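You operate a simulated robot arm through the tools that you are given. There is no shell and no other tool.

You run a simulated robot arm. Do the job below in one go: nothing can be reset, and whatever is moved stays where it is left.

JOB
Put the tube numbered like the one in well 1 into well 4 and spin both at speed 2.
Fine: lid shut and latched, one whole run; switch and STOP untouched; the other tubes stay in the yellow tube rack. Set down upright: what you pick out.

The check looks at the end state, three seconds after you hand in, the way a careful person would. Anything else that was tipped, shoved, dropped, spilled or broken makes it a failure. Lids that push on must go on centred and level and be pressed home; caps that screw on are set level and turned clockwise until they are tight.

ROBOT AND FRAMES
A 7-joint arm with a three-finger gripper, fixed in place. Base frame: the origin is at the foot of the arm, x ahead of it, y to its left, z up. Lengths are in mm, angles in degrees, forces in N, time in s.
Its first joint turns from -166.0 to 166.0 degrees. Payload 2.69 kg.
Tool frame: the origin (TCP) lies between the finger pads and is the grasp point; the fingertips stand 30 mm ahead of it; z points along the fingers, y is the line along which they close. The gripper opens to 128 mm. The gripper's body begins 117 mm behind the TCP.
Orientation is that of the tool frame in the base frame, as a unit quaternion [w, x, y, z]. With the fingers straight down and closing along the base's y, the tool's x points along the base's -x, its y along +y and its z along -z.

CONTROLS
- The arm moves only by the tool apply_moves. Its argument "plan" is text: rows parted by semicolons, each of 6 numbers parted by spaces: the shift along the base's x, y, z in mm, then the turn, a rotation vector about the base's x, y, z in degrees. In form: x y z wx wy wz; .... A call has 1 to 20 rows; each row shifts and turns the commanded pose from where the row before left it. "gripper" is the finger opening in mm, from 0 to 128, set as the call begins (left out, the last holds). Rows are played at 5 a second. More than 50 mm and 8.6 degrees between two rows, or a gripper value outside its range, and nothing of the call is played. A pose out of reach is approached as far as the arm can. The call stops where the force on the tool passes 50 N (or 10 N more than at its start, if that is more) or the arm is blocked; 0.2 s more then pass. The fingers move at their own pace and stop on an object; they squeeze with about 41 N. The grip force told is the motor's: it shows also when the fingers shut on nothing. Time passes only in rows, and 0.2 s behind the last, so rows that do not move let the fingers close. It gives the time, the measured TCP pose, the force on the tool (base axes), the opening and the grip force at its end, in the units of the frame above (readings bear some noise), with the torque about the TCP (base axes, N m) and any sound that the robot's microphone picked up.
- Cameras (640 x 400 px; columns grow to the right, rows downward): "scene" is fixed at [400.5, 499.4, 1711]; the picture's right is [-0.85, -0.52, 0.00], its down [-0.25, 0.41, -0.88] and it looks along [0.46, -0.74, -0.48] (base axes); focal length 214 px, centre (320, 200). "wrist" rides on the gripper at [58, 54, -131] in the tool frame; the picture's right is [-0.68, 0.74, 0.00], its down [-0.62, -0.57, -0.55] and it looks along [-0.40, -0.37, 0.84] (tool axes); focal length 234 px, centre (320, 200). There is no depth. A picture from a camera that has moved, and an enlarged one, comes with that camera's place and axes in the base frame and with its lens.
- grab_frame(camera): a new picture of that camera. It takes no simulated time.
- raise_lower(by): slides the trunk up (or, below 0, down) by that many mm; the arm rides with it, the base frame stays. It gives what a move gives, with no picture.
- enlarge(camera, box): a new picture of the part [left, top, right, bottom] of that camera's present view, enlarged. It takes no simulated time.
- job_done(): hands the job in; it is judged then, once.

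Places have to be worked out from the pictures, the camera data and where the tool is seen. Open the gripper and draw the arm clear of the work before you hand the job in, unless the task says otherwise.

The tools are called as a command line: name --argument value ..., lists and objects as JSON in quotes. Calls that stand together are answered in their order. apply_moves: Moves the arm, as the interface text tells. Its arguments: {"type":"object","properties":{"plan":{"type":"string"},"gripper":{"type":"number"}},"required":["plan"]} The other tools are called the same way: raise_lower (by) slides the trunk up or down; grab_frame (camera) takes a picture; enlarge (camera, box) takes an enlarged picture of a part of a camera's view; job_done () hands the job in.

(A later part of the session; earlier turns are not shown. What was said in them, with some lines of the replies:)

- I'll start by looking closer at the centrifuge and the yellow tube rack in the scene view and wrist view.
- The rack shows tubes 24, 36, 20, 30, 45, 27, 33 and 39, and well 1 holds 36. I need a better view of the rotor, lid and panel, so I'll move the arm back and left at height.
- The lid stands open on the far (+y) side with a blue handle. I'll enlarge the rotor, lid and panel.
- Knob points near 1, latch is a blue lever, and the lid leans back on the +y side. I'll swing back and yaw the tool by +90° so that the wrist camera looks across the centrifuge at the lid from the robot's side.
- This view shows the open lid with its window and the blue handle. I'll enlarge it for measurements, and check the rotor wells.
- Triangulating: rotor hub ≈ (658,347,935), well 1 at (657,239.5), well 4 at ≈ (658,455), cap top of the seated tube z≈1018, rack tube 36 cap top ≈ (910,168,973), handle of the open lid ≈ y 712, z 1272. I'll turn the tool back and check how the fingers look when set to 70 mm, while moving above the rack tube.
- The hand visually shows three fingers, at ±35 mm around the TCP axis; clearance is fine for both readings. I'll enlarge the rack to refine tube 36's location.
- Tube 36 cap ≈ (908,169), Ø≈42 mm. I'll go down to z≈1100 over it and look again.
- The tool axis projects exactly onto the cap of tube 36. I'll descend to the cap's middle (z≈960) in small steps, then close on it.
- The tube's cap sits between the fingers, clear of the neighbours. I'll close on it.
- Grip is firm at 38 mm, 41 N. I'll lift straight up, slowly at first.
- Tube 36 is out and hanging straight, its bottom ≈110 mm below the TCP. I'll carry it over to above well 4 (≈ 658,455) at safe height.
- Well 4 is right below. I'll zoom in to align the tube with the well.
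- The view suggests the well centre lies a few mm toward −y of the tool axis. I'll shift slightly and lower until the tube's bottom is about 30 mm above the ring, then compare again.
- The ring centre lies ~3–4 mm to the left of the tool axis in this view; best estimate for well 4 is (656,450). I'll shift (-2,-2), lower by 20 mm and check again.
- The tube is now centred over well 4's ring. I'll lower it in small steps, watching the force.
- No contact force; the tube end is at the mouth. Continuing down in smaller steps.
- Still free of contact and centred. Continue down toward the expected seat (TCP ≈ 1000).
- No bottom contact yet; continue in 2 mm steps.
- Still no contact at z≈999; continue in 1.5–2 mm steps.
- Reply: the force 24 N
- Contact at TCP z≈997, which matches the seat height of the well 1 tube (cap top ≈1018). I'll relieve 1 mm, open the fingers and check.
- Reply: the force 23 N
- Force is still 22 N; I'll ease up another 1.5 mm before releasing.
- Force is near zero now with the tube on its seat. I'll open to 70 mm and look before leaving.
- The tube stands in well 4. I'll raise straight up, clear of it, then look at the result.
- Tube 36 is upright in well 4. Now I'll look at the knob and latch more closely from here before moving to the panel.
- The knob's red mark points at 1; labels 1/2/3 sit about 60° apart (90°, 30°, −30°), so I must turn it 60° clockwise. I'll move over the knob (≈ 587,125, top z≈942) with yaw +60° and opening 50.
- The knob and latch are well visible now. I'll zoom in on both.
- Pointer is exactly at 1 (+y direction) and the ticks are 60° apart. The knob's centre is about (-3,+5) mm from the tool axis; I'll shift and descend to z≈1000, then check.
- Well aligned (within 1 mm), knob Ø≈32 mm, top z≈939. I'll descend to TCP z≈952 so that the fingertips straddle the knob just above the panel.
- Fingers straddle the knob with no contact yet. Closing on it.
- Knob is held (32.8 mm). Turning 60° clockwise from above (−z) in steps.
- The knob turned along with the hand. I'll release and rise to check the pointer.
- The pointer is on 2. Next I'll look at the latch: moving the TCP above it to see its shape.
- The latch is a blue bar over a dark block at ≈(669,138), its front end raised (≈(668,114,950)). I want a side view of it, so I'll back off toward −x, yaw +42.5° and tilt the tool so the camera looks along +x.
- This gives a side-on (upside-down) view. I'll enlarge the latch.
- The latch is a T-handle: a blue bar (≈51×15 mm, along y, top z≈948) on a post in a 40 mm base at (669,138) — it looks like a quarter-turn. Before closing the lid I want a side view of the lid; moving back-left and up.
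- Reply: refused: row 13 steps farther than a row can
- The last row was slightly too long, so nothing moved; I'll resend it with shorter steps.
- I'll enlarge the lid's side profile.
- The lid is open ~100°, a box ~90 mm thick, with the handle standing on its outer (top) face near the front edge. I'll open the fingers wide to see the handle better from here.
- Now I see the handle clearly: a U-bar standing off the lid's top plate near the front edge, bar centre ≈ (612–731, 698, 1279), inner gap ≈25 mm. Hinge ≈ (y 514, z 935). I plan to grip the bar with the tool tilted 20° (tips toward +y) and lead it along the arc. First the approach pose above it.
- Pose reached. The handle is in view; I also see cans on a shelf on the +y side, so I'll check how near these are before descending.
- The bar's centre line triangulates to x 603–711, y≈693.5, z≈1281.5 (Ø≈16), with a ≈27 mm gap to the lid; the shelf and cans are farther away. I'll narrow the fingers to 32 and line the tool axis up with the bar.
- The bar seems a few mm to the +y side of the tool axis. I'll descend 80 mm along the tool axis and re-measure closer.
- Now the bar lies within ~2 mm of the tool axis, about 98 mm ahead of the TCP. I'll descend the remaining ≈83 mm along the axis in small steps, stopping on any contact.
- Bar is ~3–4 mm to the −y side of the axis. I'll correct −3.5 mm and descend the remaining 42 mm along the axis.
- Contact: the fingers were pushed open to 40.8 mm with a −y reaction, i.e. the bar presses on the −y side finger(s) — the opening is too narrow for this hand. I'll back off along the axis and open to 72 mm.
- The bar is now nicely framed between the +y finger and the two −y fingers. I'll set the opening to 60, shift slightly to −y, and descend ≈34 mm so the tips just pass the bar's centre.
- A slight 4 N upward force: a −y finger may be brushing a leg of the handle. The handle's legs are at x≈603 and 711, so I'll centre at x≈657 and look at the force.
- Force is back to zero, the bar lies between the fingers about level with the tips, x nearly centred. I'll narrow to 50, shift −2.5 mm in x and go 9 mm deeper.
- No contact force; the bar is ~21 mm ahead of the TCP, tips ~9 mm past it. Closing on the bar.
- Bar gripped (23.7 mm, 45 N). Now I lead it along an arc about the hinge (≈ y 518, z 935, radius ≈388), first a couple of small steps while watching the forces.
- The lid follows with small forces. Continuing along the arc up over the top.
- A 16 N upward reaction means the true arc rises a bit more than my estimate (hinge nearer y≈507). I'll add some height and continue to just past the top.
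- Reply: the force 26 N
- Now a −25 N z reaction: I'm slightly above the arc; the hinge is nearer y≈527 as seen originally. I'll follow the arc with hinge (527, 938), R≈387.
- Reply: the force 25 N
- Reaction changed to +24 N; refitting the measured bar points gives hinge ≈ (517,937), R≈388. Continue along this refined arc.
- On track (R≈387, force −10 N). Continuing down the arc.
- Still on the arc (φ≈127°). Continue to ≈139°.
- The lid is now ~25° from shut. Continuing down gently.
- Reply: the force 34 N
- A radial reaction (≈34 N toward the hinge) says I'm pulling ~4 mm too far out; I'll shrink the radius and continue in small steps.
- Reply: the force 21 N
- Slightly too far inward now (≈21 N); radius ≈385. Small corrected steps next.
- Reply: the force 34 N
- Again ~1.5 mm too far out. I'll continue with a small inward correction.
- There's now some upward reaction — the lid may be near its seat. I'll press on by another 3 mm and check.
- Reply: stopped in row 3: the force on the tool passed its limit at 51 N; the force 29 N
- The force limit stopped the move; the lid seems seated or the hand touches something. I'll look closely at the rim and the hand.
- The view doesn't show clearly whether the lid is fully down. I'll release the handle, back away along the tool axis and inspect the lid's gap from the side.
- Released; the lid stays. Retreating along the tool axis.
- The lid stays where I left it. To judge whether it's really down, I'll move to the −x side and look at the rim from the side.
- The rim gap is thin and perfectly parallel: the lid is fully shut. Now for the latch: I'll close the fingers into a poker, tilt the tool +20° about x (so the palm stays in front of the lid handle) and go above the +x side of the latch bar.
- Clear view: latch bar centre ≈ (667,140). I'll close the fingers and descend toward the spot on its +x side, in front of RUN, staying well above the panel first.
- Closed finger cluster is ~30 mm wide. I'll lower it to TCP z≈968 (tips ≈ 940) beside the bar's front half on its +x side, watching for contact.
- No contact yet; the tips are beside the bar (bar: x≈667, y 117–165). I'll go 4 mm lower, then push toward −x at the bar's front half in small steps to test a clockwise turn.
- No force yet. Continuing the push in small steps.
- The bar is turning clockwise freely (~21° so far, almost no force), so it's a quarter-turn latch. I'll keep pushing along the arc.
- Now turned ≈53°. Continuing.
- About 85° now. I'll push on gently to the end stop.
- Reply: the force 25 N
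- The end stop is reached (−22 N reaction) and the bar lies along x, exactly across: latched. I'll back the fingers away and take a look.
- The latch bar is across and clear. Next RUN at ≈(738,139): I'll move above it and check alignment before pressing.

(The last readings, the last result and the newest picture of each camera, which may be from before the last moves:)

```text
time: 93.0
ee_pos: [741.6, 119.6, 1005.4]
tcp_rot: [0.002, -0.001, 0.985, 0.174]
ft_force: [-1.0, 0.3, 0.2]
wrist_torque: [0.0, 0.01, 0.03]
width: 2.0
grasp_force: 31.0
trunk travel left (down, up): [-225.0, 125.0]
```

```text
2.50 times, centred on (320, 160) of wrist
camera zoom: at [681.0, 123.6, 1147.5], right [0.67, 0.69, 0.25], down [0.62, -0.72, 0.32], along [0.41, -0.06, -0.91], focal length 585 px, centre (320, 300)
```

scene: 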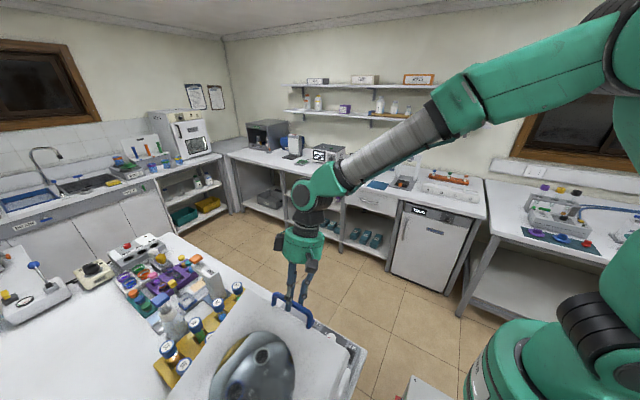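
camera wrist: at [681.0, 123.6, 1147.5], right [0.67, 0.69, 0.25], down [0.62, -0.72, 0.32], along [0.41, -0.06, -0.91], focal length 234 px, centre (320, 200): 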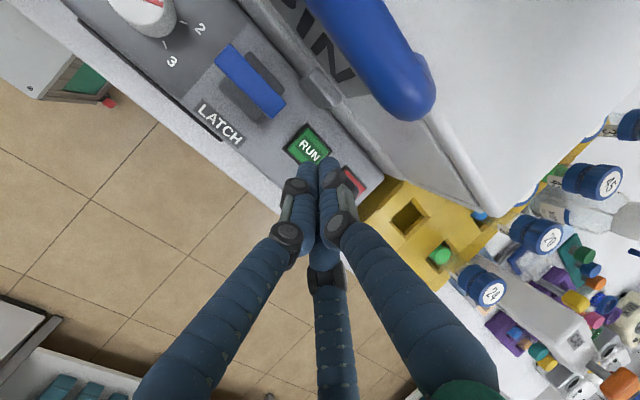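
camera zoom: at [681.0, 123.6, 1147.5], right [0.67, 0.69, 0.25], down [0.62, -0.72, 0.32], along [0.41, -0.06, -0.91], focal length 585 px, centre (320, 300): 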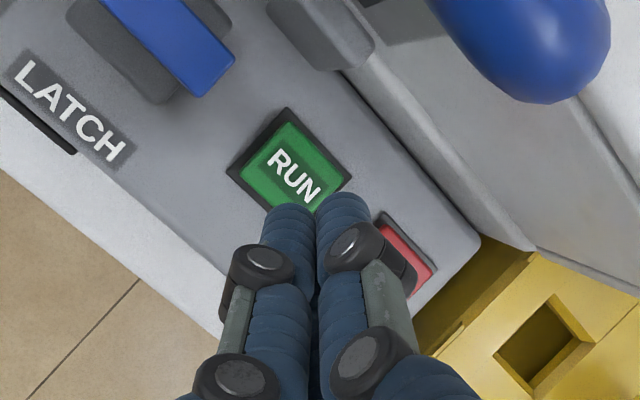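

RUN's centre ≈ (737,139.5); the tips must shift by (−4.6,+9). I'll shift, then descend to just above the button.

apply_moves --plan "-4.6 9 -10 0 0 0; 0 0 -15 0 0 0; 0 0 -12 0 0 0; 0 0 0 0 0 0"

enlarge --camera "wrist" --box '[220, 80, 420, 240]'

enlarge --camera "scene" --box '[250, 260, 370, 360]'

```text
time: 94.0
ee_pos: [735.3, 129.2, 969.7]
tcp_rot: [0.001, -0.001, 0.985, 0.174]
ft_force: [-0.8, -0.3, -0.6]
wrist_torque: [0.02, 0.02, -0.03]
width: 2.3
grasp_force: 31.2
trunk travel left (down, up): [-225.0, 125.0]
```

```text
2.50 times, centred on (320, 160) of wrist
camera zoom: at [676.2, 132.8, 1111.1], right [0.67, 0.69, 0.26], down [0.62, -0.72, 0.32], along [0.41, -0.06, -0.91], focal length 585 px, centre (320, 300)
```

zoom: 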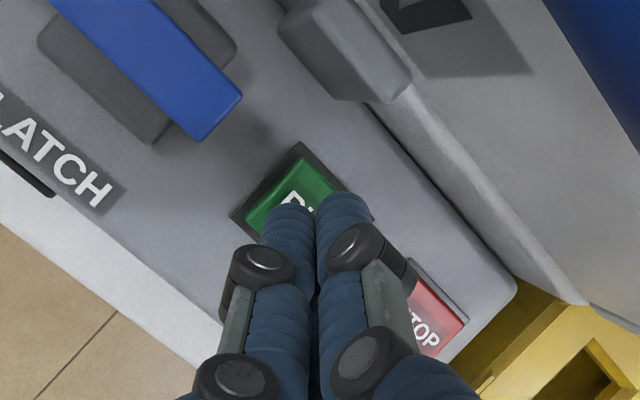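

```text
4.00 times, centred on (310, 310) of scene
camera zoom: at [400.5, 499.4, 1711.0], right [-0.85, -0.52, 0.0], down [-0.25, 0.41, -0.88], along [0.46, -0.74, -0.48], focal length 858 px, centre (360, -240)
```

zoom: 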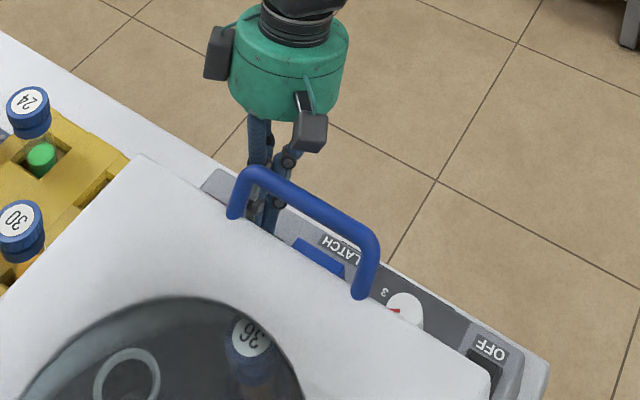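

Aligned within ~2 mm. Lowering in small steps until the button takes force.

apply_moves --plan "1.5 0 -6 0 0 0; 0 0 -4 0 0 0; 0 0 -3 0 0 0; 0 0 0 0 0 0"

```text
time: 95.0
ee_pos: [737.0, 128.3, 955.7]
tcp_rot: [0.002, -0.001, 0.985, 0.175]
ft_force: [0.7, 0.4, -0.9]
wrist_torque: [0.01, 0.04, 0.02]
width: 2.2
grasp_force: 31.6
trunk travel left (down, up): [-225.0, 125.0]
```

apply_moves --plan "0 0 -2 0 0 0; 0 0 -2 0 0 0; 0 0 0 0 0 0"

```text
time: 95.8
ee_pos: [737.0, 128.4, 951.7]
tcp_rot: [0.002, 0.0, 0.985, 0.174]
ft_force: [1.1, 0.0, 2.8]
wrist_torque: [0.01, -0.04, 0.01]
width: 1.9
grasp_force: 31.2
trunk travel left (down, up): [-225.0, 125.0]
heard: click
```

A click: RUN has been pressed. I'll lift off straight up and watch for the run.

apply_moves --plan "0 0 5 0 0 0; 0 -2 15 0 0 0; 0 -10 30 0 0 0; 0 -10 30 0 0 0; 0 -10 40 0 0 0; 0 0 0 0 0 0"

grab_frame --camera "wrist"

enlarge --camera "scene" --box '[180, 260, 380, 400]'

```text
time: 97.2
ee_pos: [736.3, 96.4, 1073.2]
tcp_rot: [0.002, -0.001, 0.984, 0.175]
ft_force: [-0.5, -0.6, -0.2]
wrist_torque: [0.02, -0.07, -0.05]
width: 2.1
grasp_force: 31.3
trunk travel left (down, up): [-225.0, 125.0]
```

```text
taken
camera wrist: at [676.0, 100.8, 1215.2], right [0.68, 0.69, 0.26], down [0.61, -0.72, 0.32], along [0.41, -0.06, -0.91], focal length 234 px, centre (320, 200)
```

wrist: 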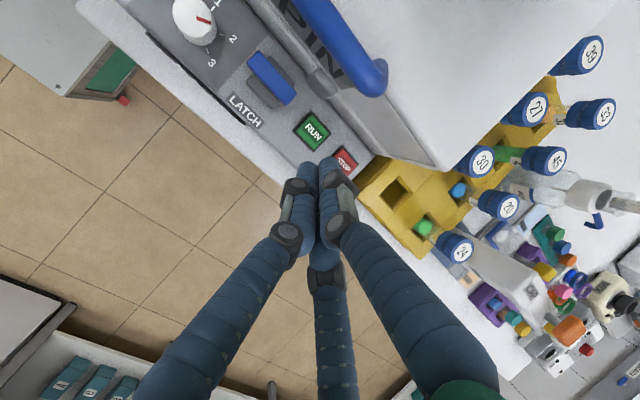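

```text
2.86 times, centred on (280, 330) of scene
camera zoom: at [400.5, 499.4, 1711.0], right [-0.85, -0.52, 0.0], down [-0.25, 0.41, -0.88], along [0.46, -0.74, -0.48], focal length 613 px, centre (434, -171)
```

zoom: 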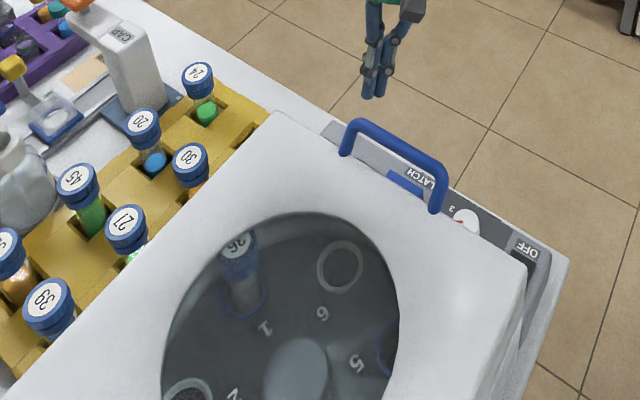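

The rotor is spinning. While it runs I'll move the arm clear to the front/left and look at the front display for the run status.

apply_moves --plan "-16 -10 20 -6.67 0 0; -16 -10 20 -6.67 0 0; -16 -10 20 -6.66 0 0; -16 -5.5 -2 0 0 8.2; -16 -5.5 -2 0 0 8.2; -16 -5.5 -2 0 0 8.2; -16 -5.5 -2 0 0 8.2; -16 -5.5 -2 0 0 8.2; -16 -5.5 -2 0 0 8.2; -16 -5.5 -2 0 0 8.2; -16 -5.5 -2 0 0 8.2; -16 -5.5 -2 0 0 8.2; -16 -5.5 -2 0 0 8.2; -16 -5.5 -2 0 0 8; 0 0 0 0 0 0"

grab_frame --camera "wrist"

enlarge --camera "scene" --box '[180, 260, 380, 400]'

```text
time: 100.4
ee_pos: [512.5, 5.9, 1108.9]
tcp_rot: [-0.002, 0.709, -0.705, -0.001]
ft_force: [-0.5, 0.1, -0.1]
wrist_torque: [-0.01, -0.01, 0.03]
width: 2.0
grasp_force: 31.7
trunk travel left (down, up): [-225.0, 125.0]
```

```text
taken
camera wrist: at [458.6, -54.8, 1240.8], right [-0.74, 0.67, 0.0], down [0.56, 0.62, 0.55], along [0.37, 0.41, -0.83], focal length 234 px, centre (320, 200)
```

wrist: 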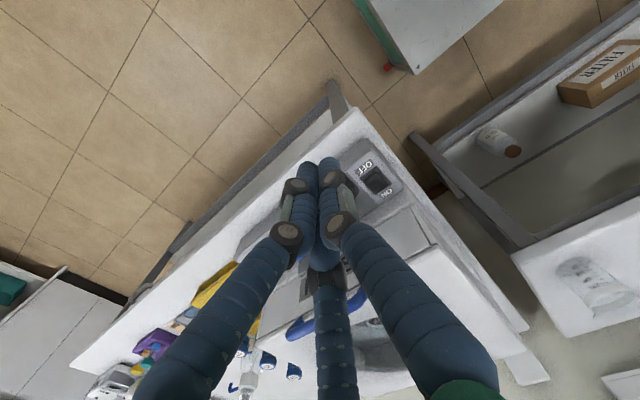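

```text
2.86 times, centred on (280, 330) of scene
camera zoom: at [400.5, 499.4, 1711.0], right [-0.85, -0.52, 0.0], down [-0.25, 0.41, -0.88], along [0.46, -0.74, -0.48], focal length 613 px, centre (434, -171)
```

zoom: 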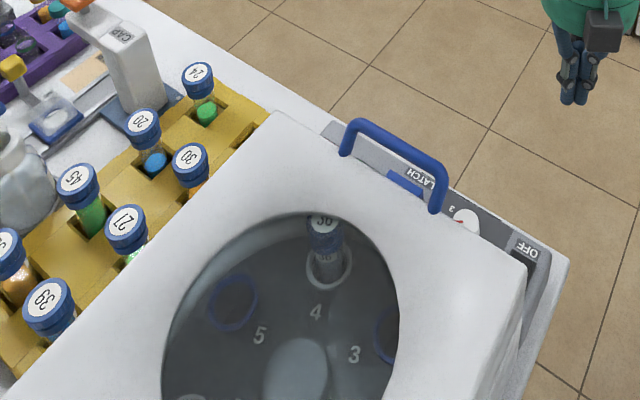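

The rotor is still turning (well 4 now toward the front). I'll open the fingers to clear the wrist camera's view of the display.

apply_moves --plan "0 0 0 0 0 0; 0 0 0 0 0 0; 0 0 0 0 0 0; 0 0 0 0 0 0; 0 0 0 0 0 0" --gripper 128

enlarge --camera "wrist" --box '[240, 130, 400, 250]'

enlarge --camera "scene" --box '[180, 260, 380, 400]'

```text
time: 101.6
ee_pos: [514.0, 6.6, 1110.3]
tcp_rot: [-0.001, 0.708, -0.706, -0.001]
ft_force: [-0.3, -0.1, -0.5]
wrist_torque: [0.02, -0.02, 0.01]
width: 127.9
grasp_force: 0.0
trunk travel left (down, up): [-225.0, 125.0]
```

```text
3.33 times, centred on (320, 190) of wrist
camera zoom: at [459.0, -54.7, 1240.7], right [-0.74, 0.67, 0.0], down [0.56, 0.62, 0.55], along [0.37, 0.41, -0.83], focal length 781 px, centre (320, 233)
```

zoom: 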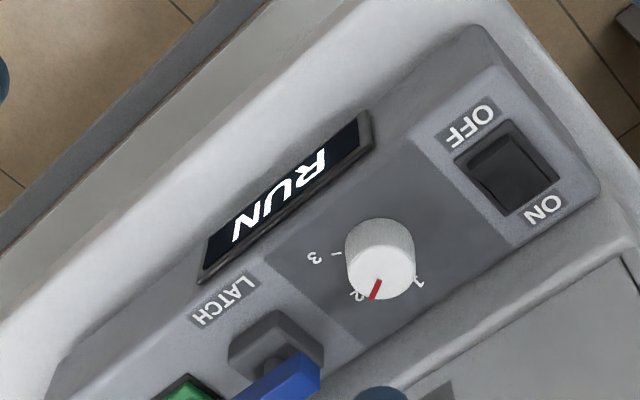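

```text
2.86 times, centred on (280, 330) of scene
camera zoom: at [400.5, 499.4, 1711.0], right [-0.85, -0.52, 0.0], down [-0.25, 0.41, -0.88], along [0.46, -0.74, -0.48], focal length 613 px, centre (434, -171)
```

zoom: 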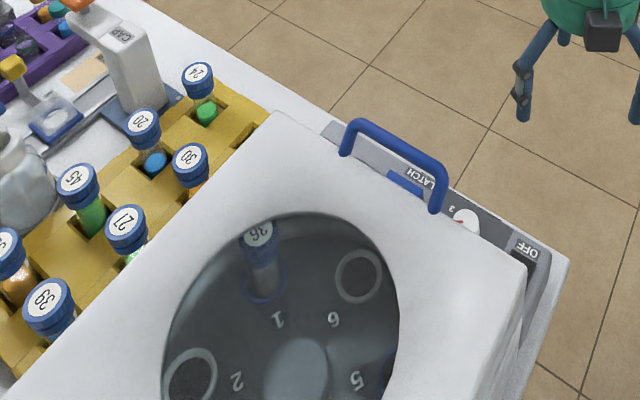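

The display reads RUN, the knob points at 2. I'll wait for the run to finish.

apply_moves --plan "0 0 0 0 0 0; 0 0 0 0 0 0; 0 0 0 0 0 0; 0 0 0 0 0 0; 0 0 0 0 0 0; 0 0 0 0 0 0; 0 0 0 0 0 0; 0 0 0 0 0 0; 0 0 0 0 0 0; 0 0 0 0 0 0; 0 0 0 0 0 0; 0 0 0 0 0 0; 0 0 0 0 0 0; 0 0 0 0 0 0; 0 0 0 0 0 0; 0 0 0 0 0 0; 0 0 0 0 0 0; 0 0 0 0 0 0; 0 0 0 0 0 0; 0 0 0 0 0 0"

enlarge --camera "wrist" --box '[240, 130, 400, 250]'

```text
time: 105.8
ee_pos: [513.0, 5.1, 1109.7]
tcp_rot: [-0.001, 0.708, -0.706, -0.001]
ft_force: [0.4, -0.5, -0.5]
wrist_torque: [0.01, -0.01, 0.0]
width: 127.8
grasp_force: 0.0
trunk travel left (down, up): [-225.0, 125.0]
```

```text
3.33 times, centred on (320, 190) of wrist
camera zoom: at [459.0, -54.7, 1240.7], right [-0.74, 0.67, 0.0], down [0.56, 0.62, 0.55], along [0.37, 0.41, -0.83], focal length 781 px, centre (320, 233)
```

zoom: 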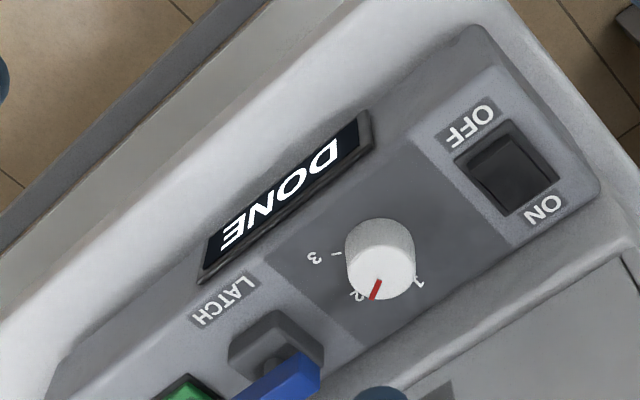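

The display shows DONE: one whole run has finished. I'll draw the arm up and clear, then do a final check of the scene.

apply_moves --plan "-5 -10 40 0 0 0; -5 -10 40 0 0 0; -5 -10 40 0 0 0; -5 -10 40 0 0 0; -5 -10 40 0 0 0; -5 -10 40 0 0 0; 0 0 0 0 0 0; 0 0 0 0 0 0"

grab_frame --camera "scene"

enlarge --camera "scene" --box '[140, 250, 380, 400]'

grab_frame --camera "wrist"

```text
time: 107.6
ee_pos: [481.4, -54.2, 1350.8]
tcp_rot: [-0.001, 0.708, -0.706, -0.002]
ft_force: [0.3, 0.0, -0.5]
wrist_torque: [-0.05, 0.02, 0.0]
width: 128.2
grasp_force: 0.0
trunk travel left (down, up): [-225.0, 125.0]
```

```text
taken
```

scene: 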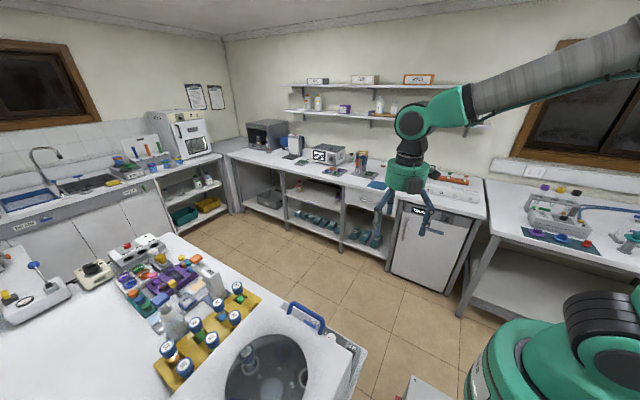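

```text
2.67 times, centred on (260, 325) of scene
camera zoom: at [400.5, 499.4, 1711.0], right [-0.85, -0.52, 0.0], down [-0.25, 0.41, -0.88], along [0.46, -0.74, -0.48], focal length 572 px, centre (480, -133)
```

zoom: 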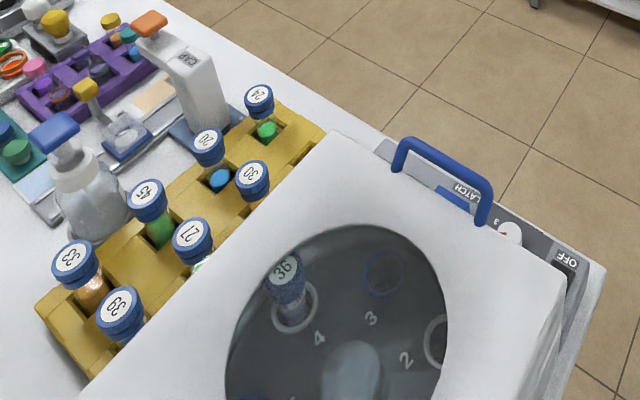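

```text
taken
camera wrist: at [427.1, -114.2, 1482.3], right [-0.74, 0.67, 0.0], down [0.56, 0.62, 0.55], along [0.37, 0.41, -0.84], focal length 234 px, centre (320, 200)
```

wrist: 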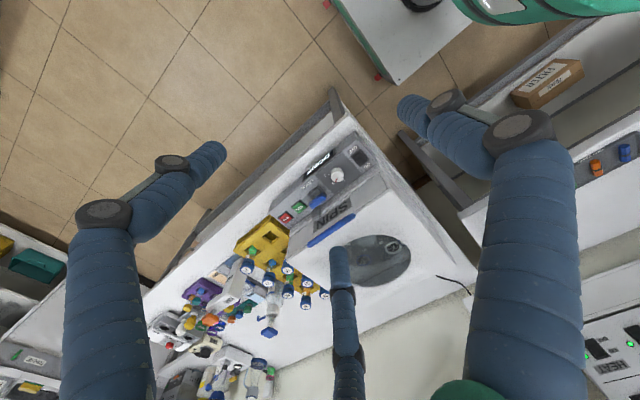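

Rotor stopped with tube 36 upright in well 4. The lid is shut, the latch bar is across, the knob is on 2 and the display reads DONE. The seven other tubes still stand in the yellow rack, and the arm is clear with the gripper open. Handing in.

job_done

```text
The job is handed in.
```

I moved the rack's tube 36 into well 4, opposite the 36 already in well 1, and spun both for one whole run at speed 2. The display went from RUN to DONE.

- **Tubes:** the tube I moved stands upright in well 4. The other seven are still upright in the yellow rack. I did not get a clear look at the well 1 tube after the rotor stopped; it was in place during the run.
- **Lid and latch:** I closed the lid and checked from the side that its rim sits level all round. I turned the latch bar a quarter turn to its stop and took that as latched, since the panel has no marks for it.
- **Controls:** the knob points at 2 and RUN was pressed once. I did not touch the ON/OFF switch or STOP.
- **Arm:** it is raised clear of the work with the gripper open.
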